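You operate a simulated robot arm through the tools that you are given. There is no shell and no other tool. Be economical: measure what you need, move in short steps, check, and stop when the job is done.

You run a simulated robot arm. Do the job below in one go: nothing can be reset, and whatever is moved stays where it is left.

TASK
Fetch the bars block and set it on the white shade card on the top of the wide silver table.

The check looks at the end state, three seconds after you hand in, the way a careful person would. Anything else that was tipped, shoved, dropped, spilled or broken makes it a failure.

THE ROBOT
A 7-joint arm with a two-finger parallel gripper, fixed in place. Base frame: the origin is at the foot of the arm, x ahead of it, y to its left, z up; the work surface is at about z = 0. Readings come in cm, degrees, newtons and seconds.
With the tool pointing down near the work surface it reaches from about 22 to 58 cm from the base axis. Its first joint turns from -66.0 to 66.0 degrees. Payload 2.5 kg.
Tool frame: the origin (TCP) lies between the finger pads and is the grasp point; the fingertips stand 2.3 cm ahead of it; z points along the fingers, y is the line along which they close. Largest opening 9.4 cm; finger width 3.8, thickness 1; the body of the gripper, 5.4 by 9.6 cm, starts 3.9 cm behind the TCP.
Orientation is that of the tool frame in the base frame, as a unit quaternion [x, y, z, w]. With the fingers straight down and closing along the base's y, the tool's x points along the base's -x, its y along +y and its z along -z.

THE INTERFACE
- The arm moves only by the tool send_rows. Its argument "moves" is a list of rows, each a list of 6 numbers: the shift along the tool's x, y, z in mm, then the turn, a rotation vector about the tool's x, y, z in degrees. In form: [[x, y, z, rx, ry, rz], ...]. A call has 1 to 20 rows; each row is the pose to reach, as a shift and turn from the pose commanded when the call began, along the tool's axes at that moment. "gripper" is the opening in per cent of the stroke, from 0 (shut) to 100 (fully open), set as the call begins (left out, the last holds). A row lasts 0.2 s, in which the tool goes at most 5 cm and 8.6 degrees; a call with a longer step from one row to the next is refused whole, and so is a gripper value outside its range. Where a pose cannot be reached the arm comes as near as it can. A force on the tool above 40 N (or 10 N above the force at the start of the call, whichever is more), or a blocked arm, ends the call early, and 0.2 s more pass. The fingers move at their own pace (about 10.8 cm/s each) and stop on an object; they squeeze with about 24 N. The grip force told is the motor's: it shows also when the fingers shut on nothing. Time passes only in rows, and 0.2 s behind the last, so rows that repeat a pose let the fingers close. The reply holds the time, the measured pose of the TCP, the force on the tool along the base axes, the opening and the grip force, in the units named above and with some noise, and new pictures: "views" is both (left out), scene, wrist or none.
- Cameras (640 x 400 px; columns grow to the right, rows downward): "scene" is fixed at [10.05, -39.52, 54.63]; the picture's right is [0.94, -0.34, 0.00], its down [-0.19, -0.53, -0.83] and it looks along [0.28, 0.78, -0.56] (base axes); focal length 342 px, centre (320, 200). "wrist" rides on the gripper at [-3.9, 0, -4.4] in the tool frame; the picture's right is [0.00, -1.00, 0.00], its down [0.97, 0.00, -0.24] and it looks along [0.24, 0.00, 0.97] (tool axes); focal length 218 px, centre (320, 200).
- point_at(camera, pixels): for up to 12 pixels [column, row] of the newest picture of that camera ("zoom" is the newest enlarged one), the place [x, y, z] in the base frame of the surface seen there, good to about 0.2 cm. The clock stands still meanwhile.
- zoom(camera, box): a new picture of the part [left, top, right, bottom] of that camera's present view, enlarged. The clock stands still meanwhile.
- hand_in(): hands the job in; it is judged then, once.

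Work in short steps. Measure before you move; look again where a grasp or a placing could have gone wrong, and mend it. You have 60 turns and 120 pictures in all, those below and enlarged ones among them. Open the gripper and draw the arm clear of the work before you hand the job in, unless the task says otherwise; then end with one line.

The tools are called after ">>>" as a command line: name --pt "numbers of a row" for each row, then --argument value for the rest, lists and objects as JSON in quotes. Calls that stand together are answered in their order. send_rows: Moves the arm, as the interface text tells. Its arguments: {"type":"object","properties":{"moves":{"type":"array"},"gripper":{"type":"number"},"views":{"type":"string","enum":["both","scene","wrist","none"]}},"required":["moves"]} The other tools are called the same way: point_at (camera, pixels) gives the place of the surface under pixels of a picture; zoom (camera, box) takes an enlarged picture of a part of a camera's view; hand_in () hands the job in.

At the start:

```text
time: 0.0
eef_pos: [20.4, 24.72, 24.19]
orientation: [0.0, 1.0, 0.0, 0.0]
contact_force: [0.4, 0.2, 0.1]
width: 9.42
gripper_force: 0.0
```

scene: 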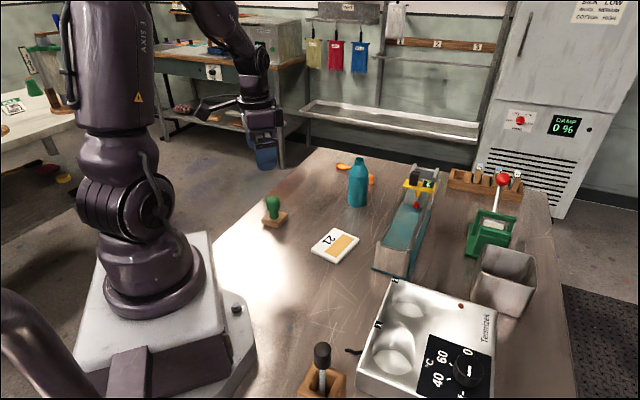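
wrist: 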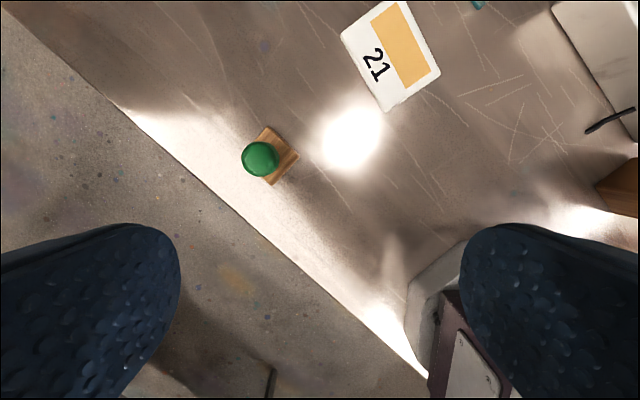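

The scene shows a stamp with a green knob at (275,213), a card "21" at (335,245), and a rack at (485,185). I'll zoom to identify the block and the card.

>>> zoom --camera "scene" --box '[240, 140, 400, 280]'

>>> zoom --camera "scene" --box '[430, 150, 550, 230]'

>>> zoom --camera "scene" --box '[0, 20, 100, 200]'

>>> zoom --camera "scene" --box '[280, 250, 520, 400]'

```text
2.86 times, centred on (320, 210) of scene
```

zoom: 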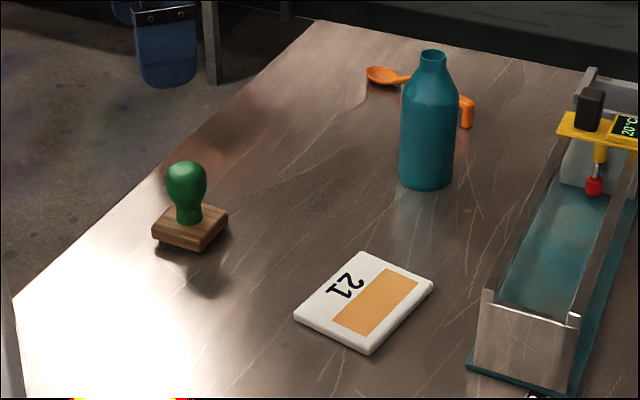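

```text
5.00 times, centred on (490, 190) of scene
```

zoom: 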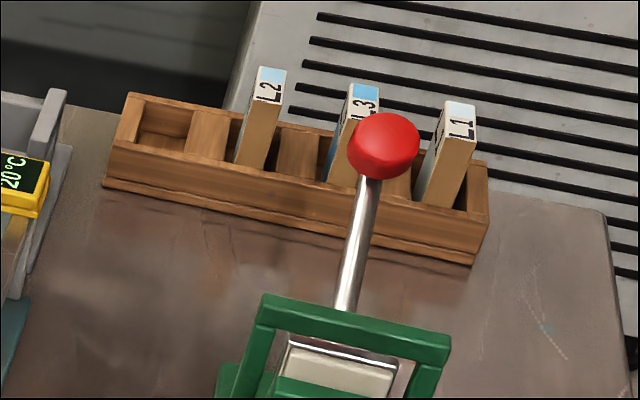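

```text
2.22 times, centred on (50, 110) of scene
```

zoom: 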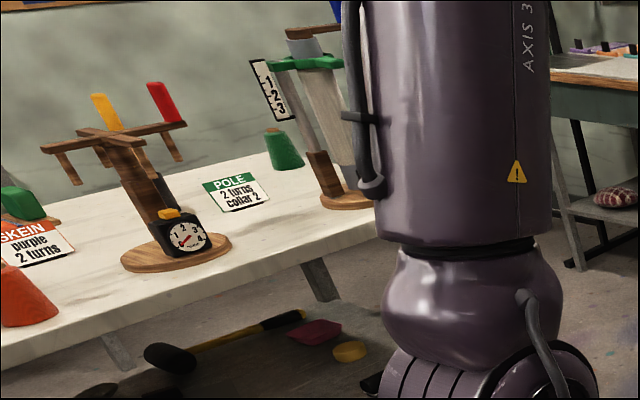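

```text
2.67 times, centred on (400, 325) of scene
```

zoom: 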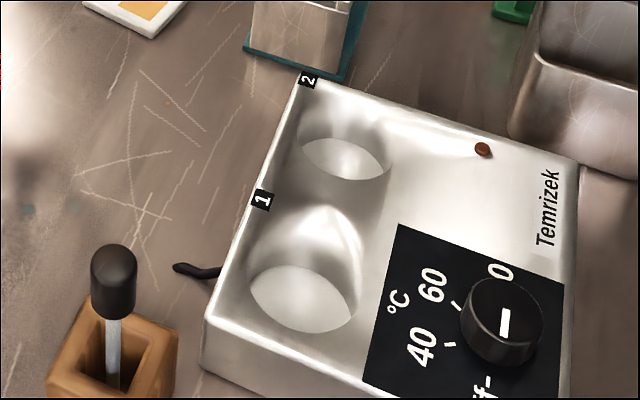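

Only one block-like item so far (the green-knobbed stamp at (275,213)) and one card (335,245). I'll measure both and check the background shelves for other candidates.

>>> point_at --camera "scene" --pixels '[[273, 200], [265, 218], [278, 226], [288, 214], [335, 229], [358, 238], [333, 262], [312, 250], [335, 245], [357, 165], [322, 350], [300, 300]]'

>>> zoom --camera "scene" --box '[150, 0, 310, 140]'

>>> zoom --camera "wrist" --box '[200, 0, 480, 200]'

```text
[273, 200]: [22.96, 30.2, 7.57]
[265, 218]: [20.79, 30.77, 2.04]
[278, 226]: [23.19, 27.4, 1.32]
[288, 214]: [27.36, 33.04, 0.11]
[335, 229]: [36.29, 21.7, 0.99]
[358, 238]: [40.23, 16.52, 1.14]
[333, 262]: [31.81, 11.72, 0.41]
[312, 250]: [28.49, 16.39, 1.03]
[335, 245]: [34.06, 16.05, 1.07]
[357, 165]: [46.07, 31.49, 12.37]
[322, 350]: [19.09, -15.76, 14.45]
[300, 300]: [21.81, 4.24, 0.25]
```

```text
2.86 times, centred on (230, 70) of scene
```

zoom: 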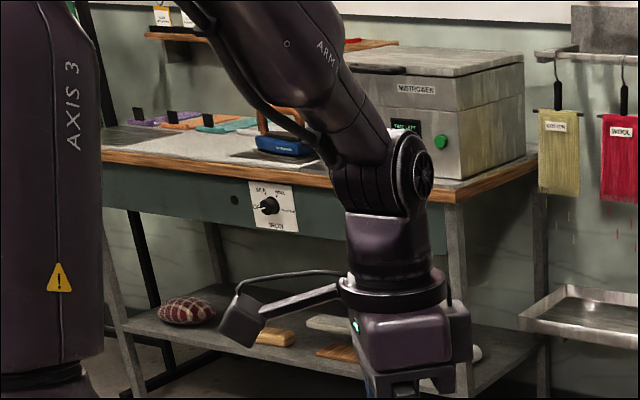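

```text
2.00 times, centred on (340, 100) of wrist
```

zoom: 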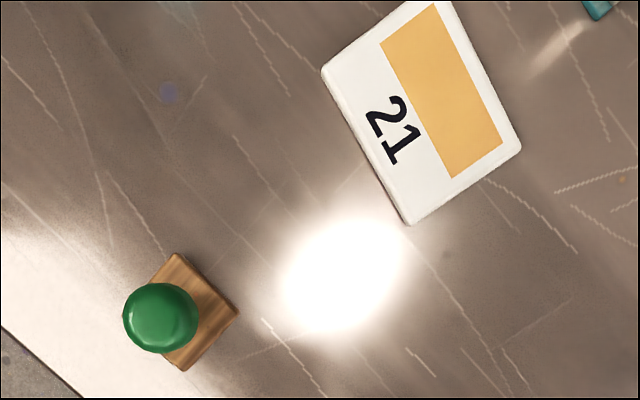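

The stamp is the only block in reach. I'll measure it precisely in the wrist zoom: knob (160,318), base corners (177,253), (238,312), (184,370), card corners.

>>> point_at --camera "zoom" --pixels '[[160, 318], [125, 318], [196, 318], [160, 284], [160, 352], [177, 256], [235, 312], [184, 367], [326, 70], [407, 221], [518, 145], [420, 110]]'

>>> zoom --camera "scene" --box '[255, 185, 303, 235]'

```text
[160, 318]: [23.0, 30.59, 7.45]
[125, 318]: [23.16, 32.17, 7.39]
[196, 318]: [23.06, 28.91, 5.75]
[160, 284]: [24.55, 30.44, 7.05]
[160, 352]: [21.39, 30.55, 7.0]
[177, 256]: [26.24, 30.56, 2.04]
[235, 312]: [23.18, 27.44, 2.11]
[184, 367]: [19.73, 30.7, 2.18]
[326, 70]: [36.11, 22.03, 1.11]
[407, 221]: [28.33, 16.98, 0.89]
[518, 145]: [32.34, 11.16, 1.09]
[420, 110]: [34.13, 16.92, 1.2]
```

```text
8.00 times, centred on (279, 210) of scene
```

zoom: 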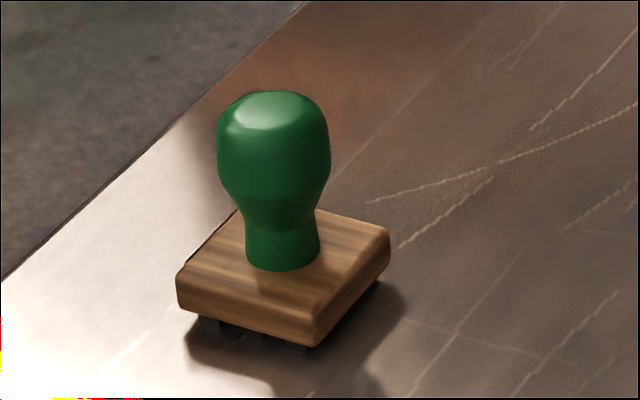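

The enlarged view shows ribs (bars) under the stamp, so it's the bars block: axis (23.0, 30.6), base top z≈2.1, knob Ø3.2 up to 7.6. I'll move above it with the gripper open.

>>> send_rows --pt "-9 20 0 0 0 0" --pt "-18 40 0 0 0 0" --pt "-26 58.8 0 0 0 0" --pt "-26 58.8 30 0 0 0" --pt "-26 58.8 60 0 0 0" --pt "-26 58.8 90 0 0 0" --pt "-26 58.8 110 0 0 0" --pt "-26 58.8 110 0 0 0" --gripper 100

```text
time: 1.8
eef_pos: [22.93, 30.53, 13.34]
orientation: [0.001, 1.0, 0.0, -0.001]
contact_force: [0.6, -0.5, 0.4]
width: 9.4
gripper_force: 0.1
```

scene: 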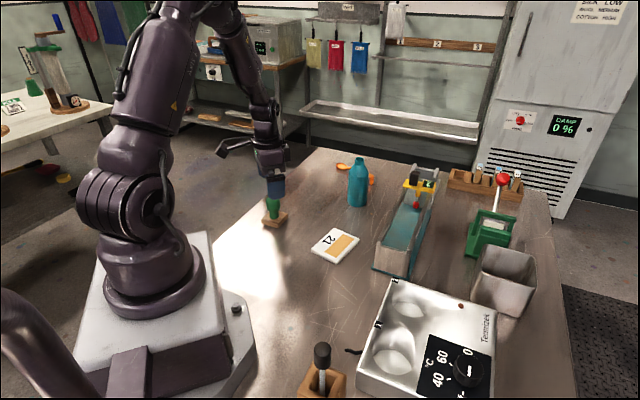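
wrist: 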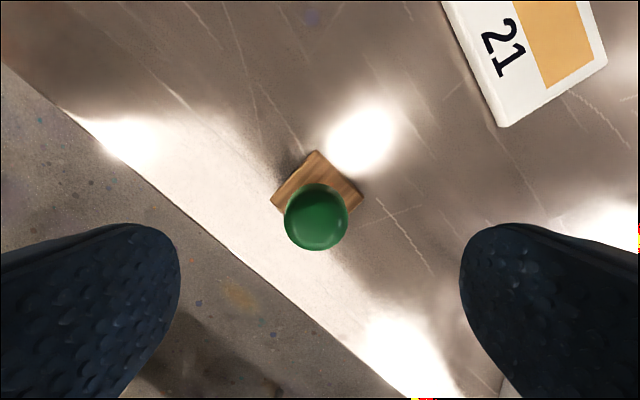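

The knob sits centred between the fingers at (316,216). I descend 77 mm to z≈5.6.

>>> send_rows --pt "0 0 20 0 0 0" --pt "0 0 40 0 0 0" --pt "0 0 58 0 0 0" --pt "0 0 70 0 0 0" --pt "0 0 77 0 0 0" --pt "0 0 77 0 0 0"

```text
time: 3.2
eef_pos: [22.86, 30.53, 5.47]
orientation: [0.0, 1.0, 0.0, 0.0]
contact_force: [0.0, 0.1, -0.1]
width: 9.4
gripper_force: 0.0
```

scene: 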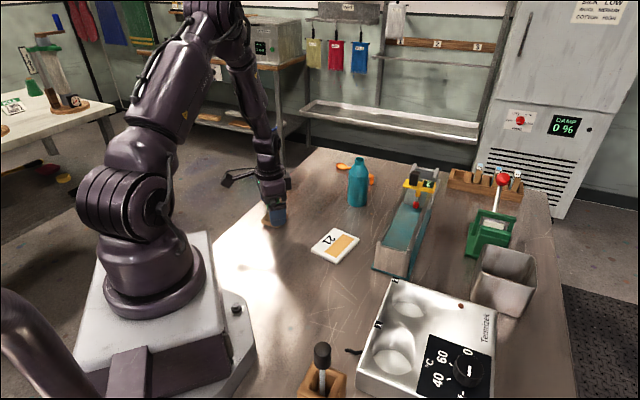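
wrist: 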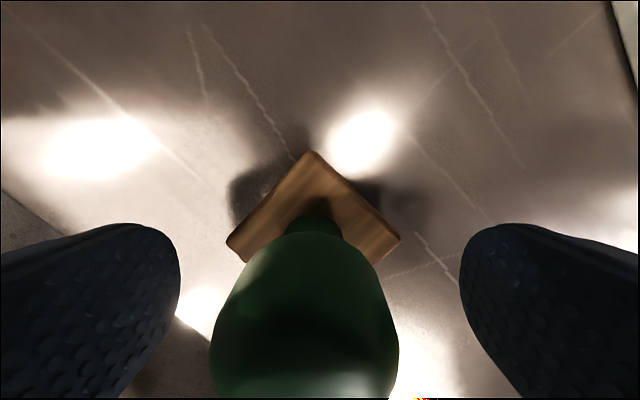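

In place at z=5.47, the knob appears ~15 px left of centre, so I shift 2 mm in +y and close.

>>> send_rows --pt "0 2 0 0 0 0" --pt "0 2 0 0 0 0" --views "none"

>>> send_rows --pt "0 0 0 0 0 0" --pt "0 0 0 0 0 0" --pt "0 0 0 0 0 0" --pt "0 0 0 0 0 0" --pt "0 0 0 0 0 0" --gripper 0

```text
time: 3.8
eef_pos: [22.76, 30.76, 5.5]
orientation: [-0.001, 1.0, 0.0, 0.0]
contact_force: [0.8, 0.3, 0.0]
width: 9.39
gripper_force: 0.2
```

```text
time: 5.0
eef_pos: [22.83, 30.7, 5.52]
orientation: [0.0, 1.0, 0.0, -0.001]
contact_force: [-0.1, 0.2, 0.0]
width: 3.44
gripper_force: 23.7
```

scene: 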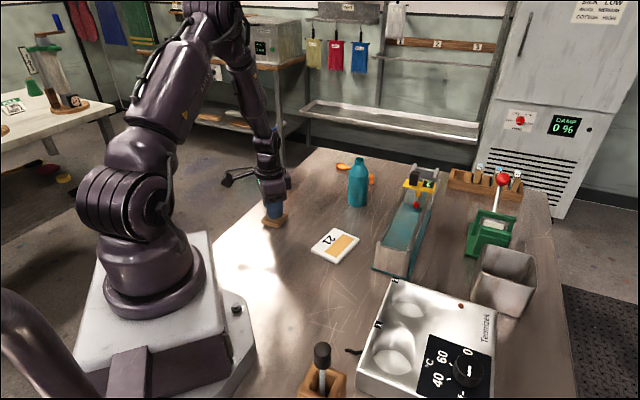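
wrist: 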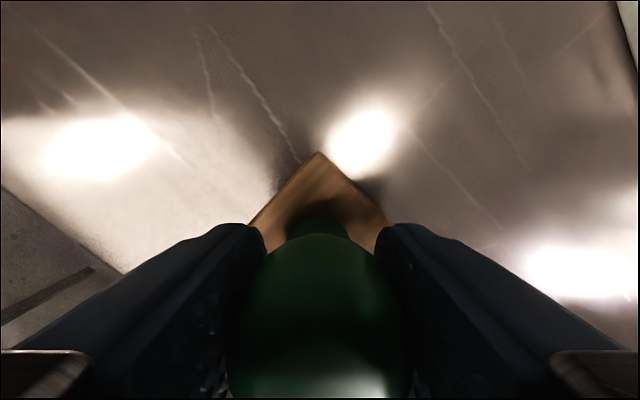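

The knob is gripped (width 3.44, 23.7 N). I lift it 5 cm slowly.

>>> send_rows --pt "0 0 -8 0 0 0" --pt "0 0 -20 0 0 0" --pt "0 0 -35 0 0 0" --pt "0 0 -50 0 0 0" --pt "0 0 -50 0 0 0"

```text
time: 6.2
eef_pos: [22.89, 30.89, 10.47]
orientation: [0.001, 1.0, 0.0, 0.0]
contact_force: [0.3, -0.3, -1.8]
width: 3.44
gripper_force: 24.6
```

scene: 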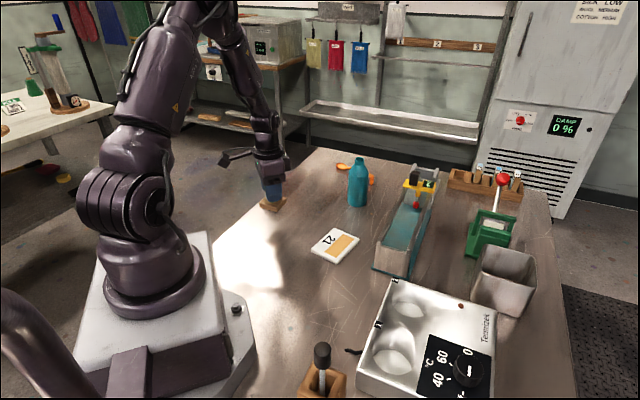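
wrist: 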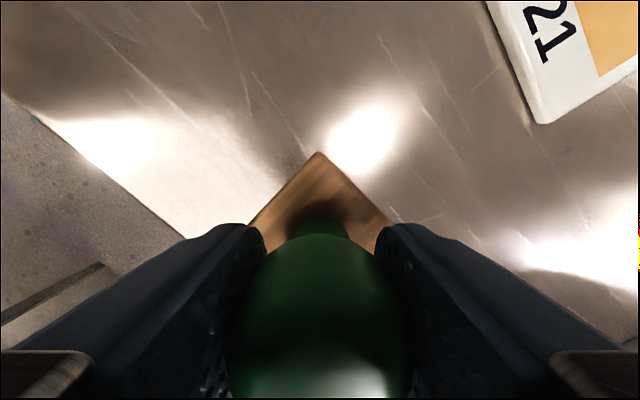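

Lifted cleanly. Now carry to the card centre (34.25, 16.7), with a 12° turn to align the block with the card edges.

>>> send_rows --pt "-10 -13 0 0 0 1" --pt "-25 -31 0 0 0 3" --pt "-42 -53 0 0 0 5" --pt "-60 -75 0 0 0 7" --pt "-78 -97 0 0 0 9" --pt "-94 -117 0 0 0 11" --pt "-106 -132 0 0 0 12" --pt "-112.5 -141 0 0 0 12" --pt "-112.5 -141 0 0 0 12"

```text
time: 8.2
eef_pos: [34.22, 16.84, 10.49]
orientation: [0.105, 0.994, 0.0, 0.0]
contact_force: [0.3, 0.4, -0.7]
width: 3.47
gripper_force: 24.5
```

scene: 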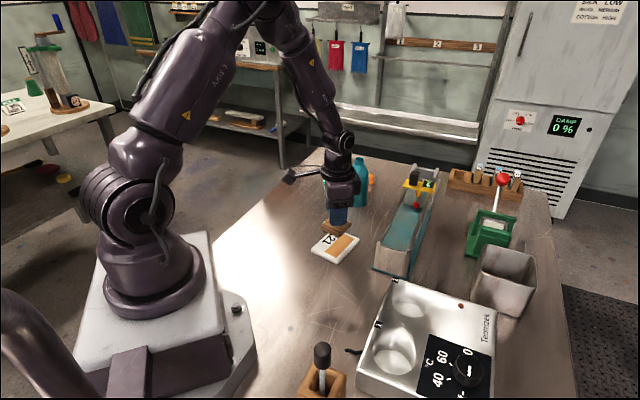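
wrist: 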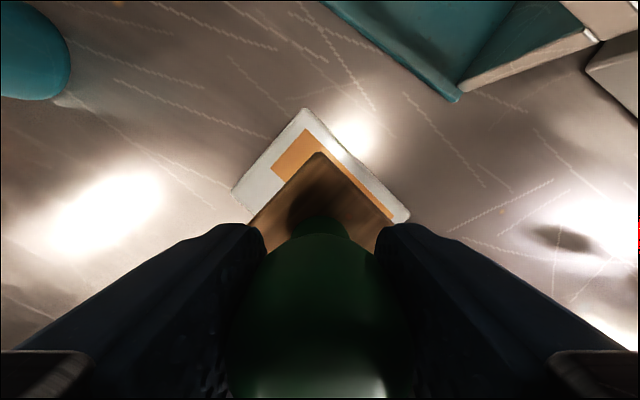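

Aligned over the card. I lower to about 2 mm above contact (contact expected at z≈6.55) and look.

>>> send_rows --pt "0 0 12 0 0 0" --pt "0 0 24 0 0 0" --pt "0 0 32 0 0 0" --pt "0 0 36 0 0 0" --pt "0 0 36 0 0 0"

>>> zoom --camera "scene" --box '[290, 190, 390, 280]'

```text
time: 9.4
eef_pos: [34.15, 16.66, 6.75]
orientation: [0.104, 0.995, -0.001, 0.0]
contact_force: [0.0, -1.3, -1.3]
width: 3.47
gripper_force: 23.9
```

scene: 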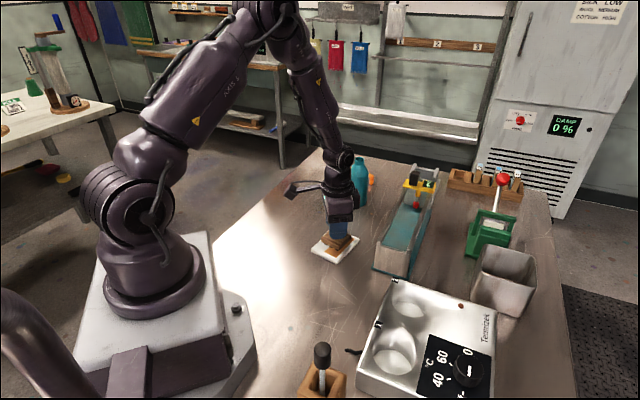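
wrist: 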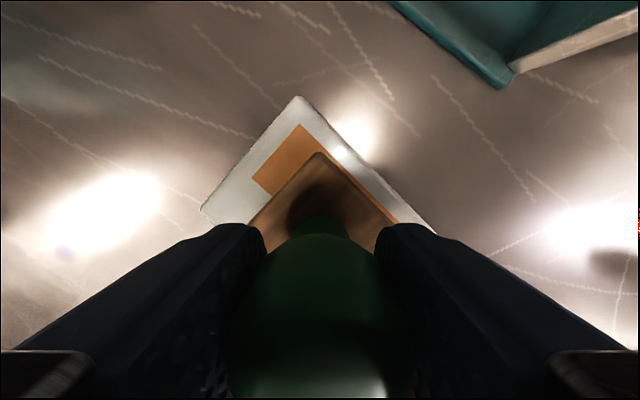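

```text
4.44 times, centred on (340, 235) of scene
```

zoom: 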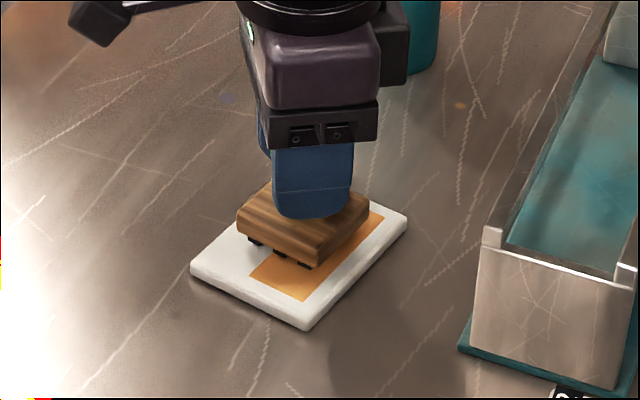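

Centred on the card, bars still just above it. I lower the last millimetres gently.

>>> send_rows --pt "0 0 1 0 0 0" --pt "0 0 2 0 0 0" --pt "0 0 2.5 0 0 0" --pt "0 0 2.5 0 0 0" --views "none"

>>> zoom --camera "scene" --box '[310, 215, 370, 265]'

```text
time: 10.4
eef_pos: [34.2, 16.68, 6.61]
orientation: [0.105, 0.994, 0.0, -0.001]
contact_force: [0.7, 0.5, -1.5]
width: 3.46
gripper_force: 24.4
```

```text
8.00 times, centred on (340, 240) of scene
```

zoom: 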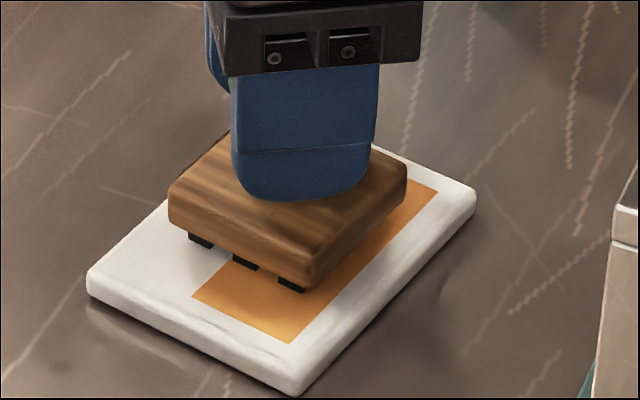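

Force still shows only the block's weight (−1.5 N), footprint lies within the card. I lower further until contact registers.

>>> send_rows --pt "0 0 0.7 0 0 0" --pt "0 0 1.4 0 0 0" --pt "0 0 1.4 0 0 0" --views "none"

>>> zoom --camera "scene" --box '[310, 215, 370, 265]'

```text
time: 11.2
eef_pos: [34.26, 16.64, 6.49]
orientation: [0.104, 0.995, -0.001, 0.0]
contact_force: [-1.2, -0.5, 2.7]
width: 3.43
gripper_force: 24.2
```

```text
8.00 times, centred on (340, 240) of scene
```

zoom: 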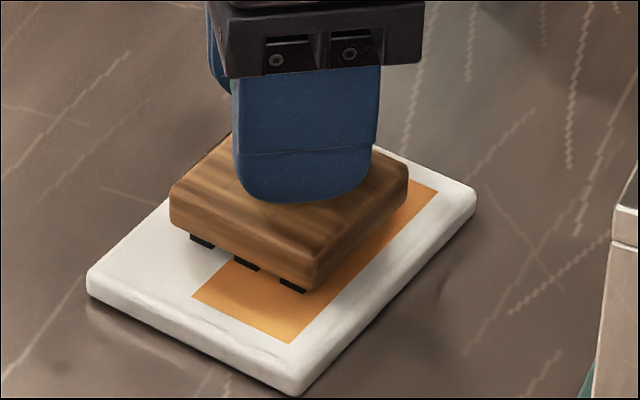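

Contact registered (+2.7 N). I release, opening in place.

>>> send_rows --pt "0 0 0 0 0 0" --pt "0 0 0 0 0 0" --pt "0 0 0 0 0 0" --pt "0 0 0 0 0 0" --gripper 90

```text
time: 12.2
eef_pos: [34.28, 16.59, 6.47]
orientation: [0.104, 0.995, 0.0, 0.0]
contact_force: [-1.0, 0.8, 0.3]
width: 8.45
gripper_force: 0.0
```

scene: 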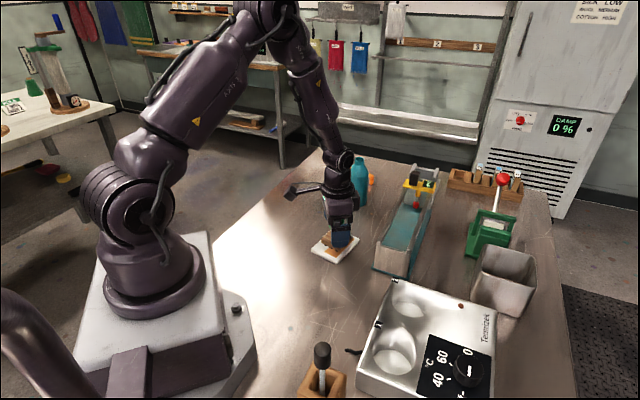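
wrist: 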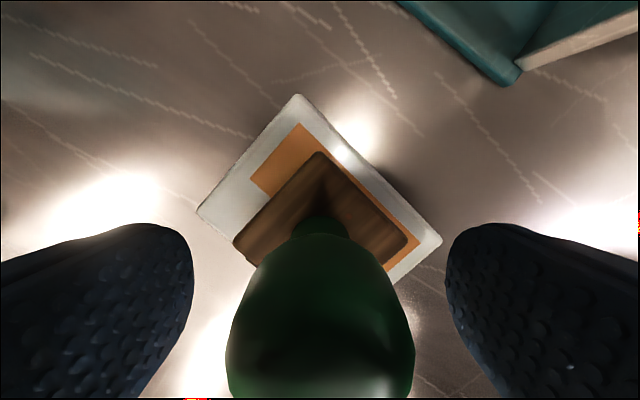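

Fingers are open and clear of the knob. I rise straight up, then draw back toward −x.

>>> send_rows --pt "0 0 -15 0 0 0" --pt "0 0 -40 0 0 0" --pt "0 0 -70 0 0 0" --pt "0 0 -105 0 0 0" --pt "0 0 -140 0 0 0" --pt "30 0 -160 0 0 0" --pt "60 0 -170 0 0 0" --pt "90 0 -170 0 0 0" --pt "90 0 -170 0 0 0"

>>> zoom --camera "scene" --box '[290, 190, 390, 280]'

```text
time: 14.2
eef_pos: [25.48, 18.59, 23.36]
orientation: [0.105, 0.994, 0.0, 0.0]
contact_force: [0.3, 0.2, 0.1]
width: 8.45
gripper_force: 0.0
```

scene: 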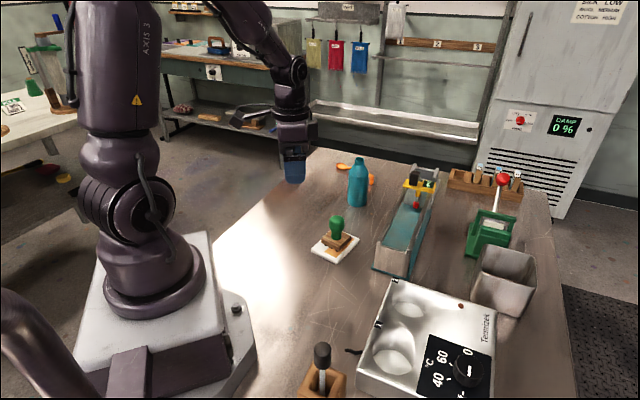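
wrist: 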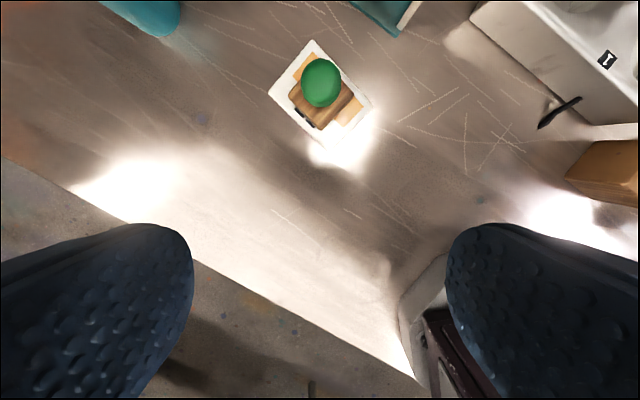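

```text
4.44 times, centred on (340, 235) of scene
```

zoom: 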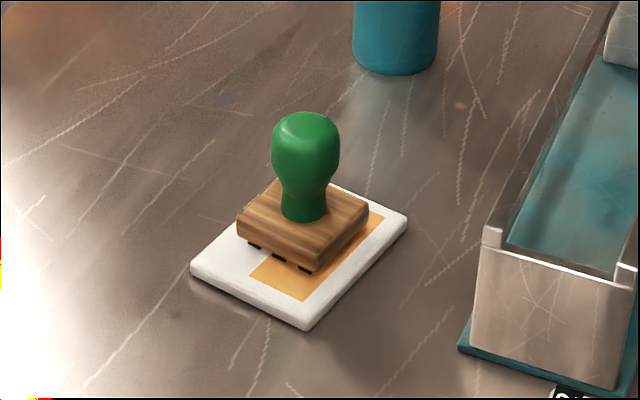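

The block stands upright within the card, nothing else has moved, and the arm is clear. I hand in.

>>> hand_in

```text
The job is handed in.
```

The bars block is standing upright on the white shade card on the silver table, nothing else was moved, and the arm is clear with its gripper open.
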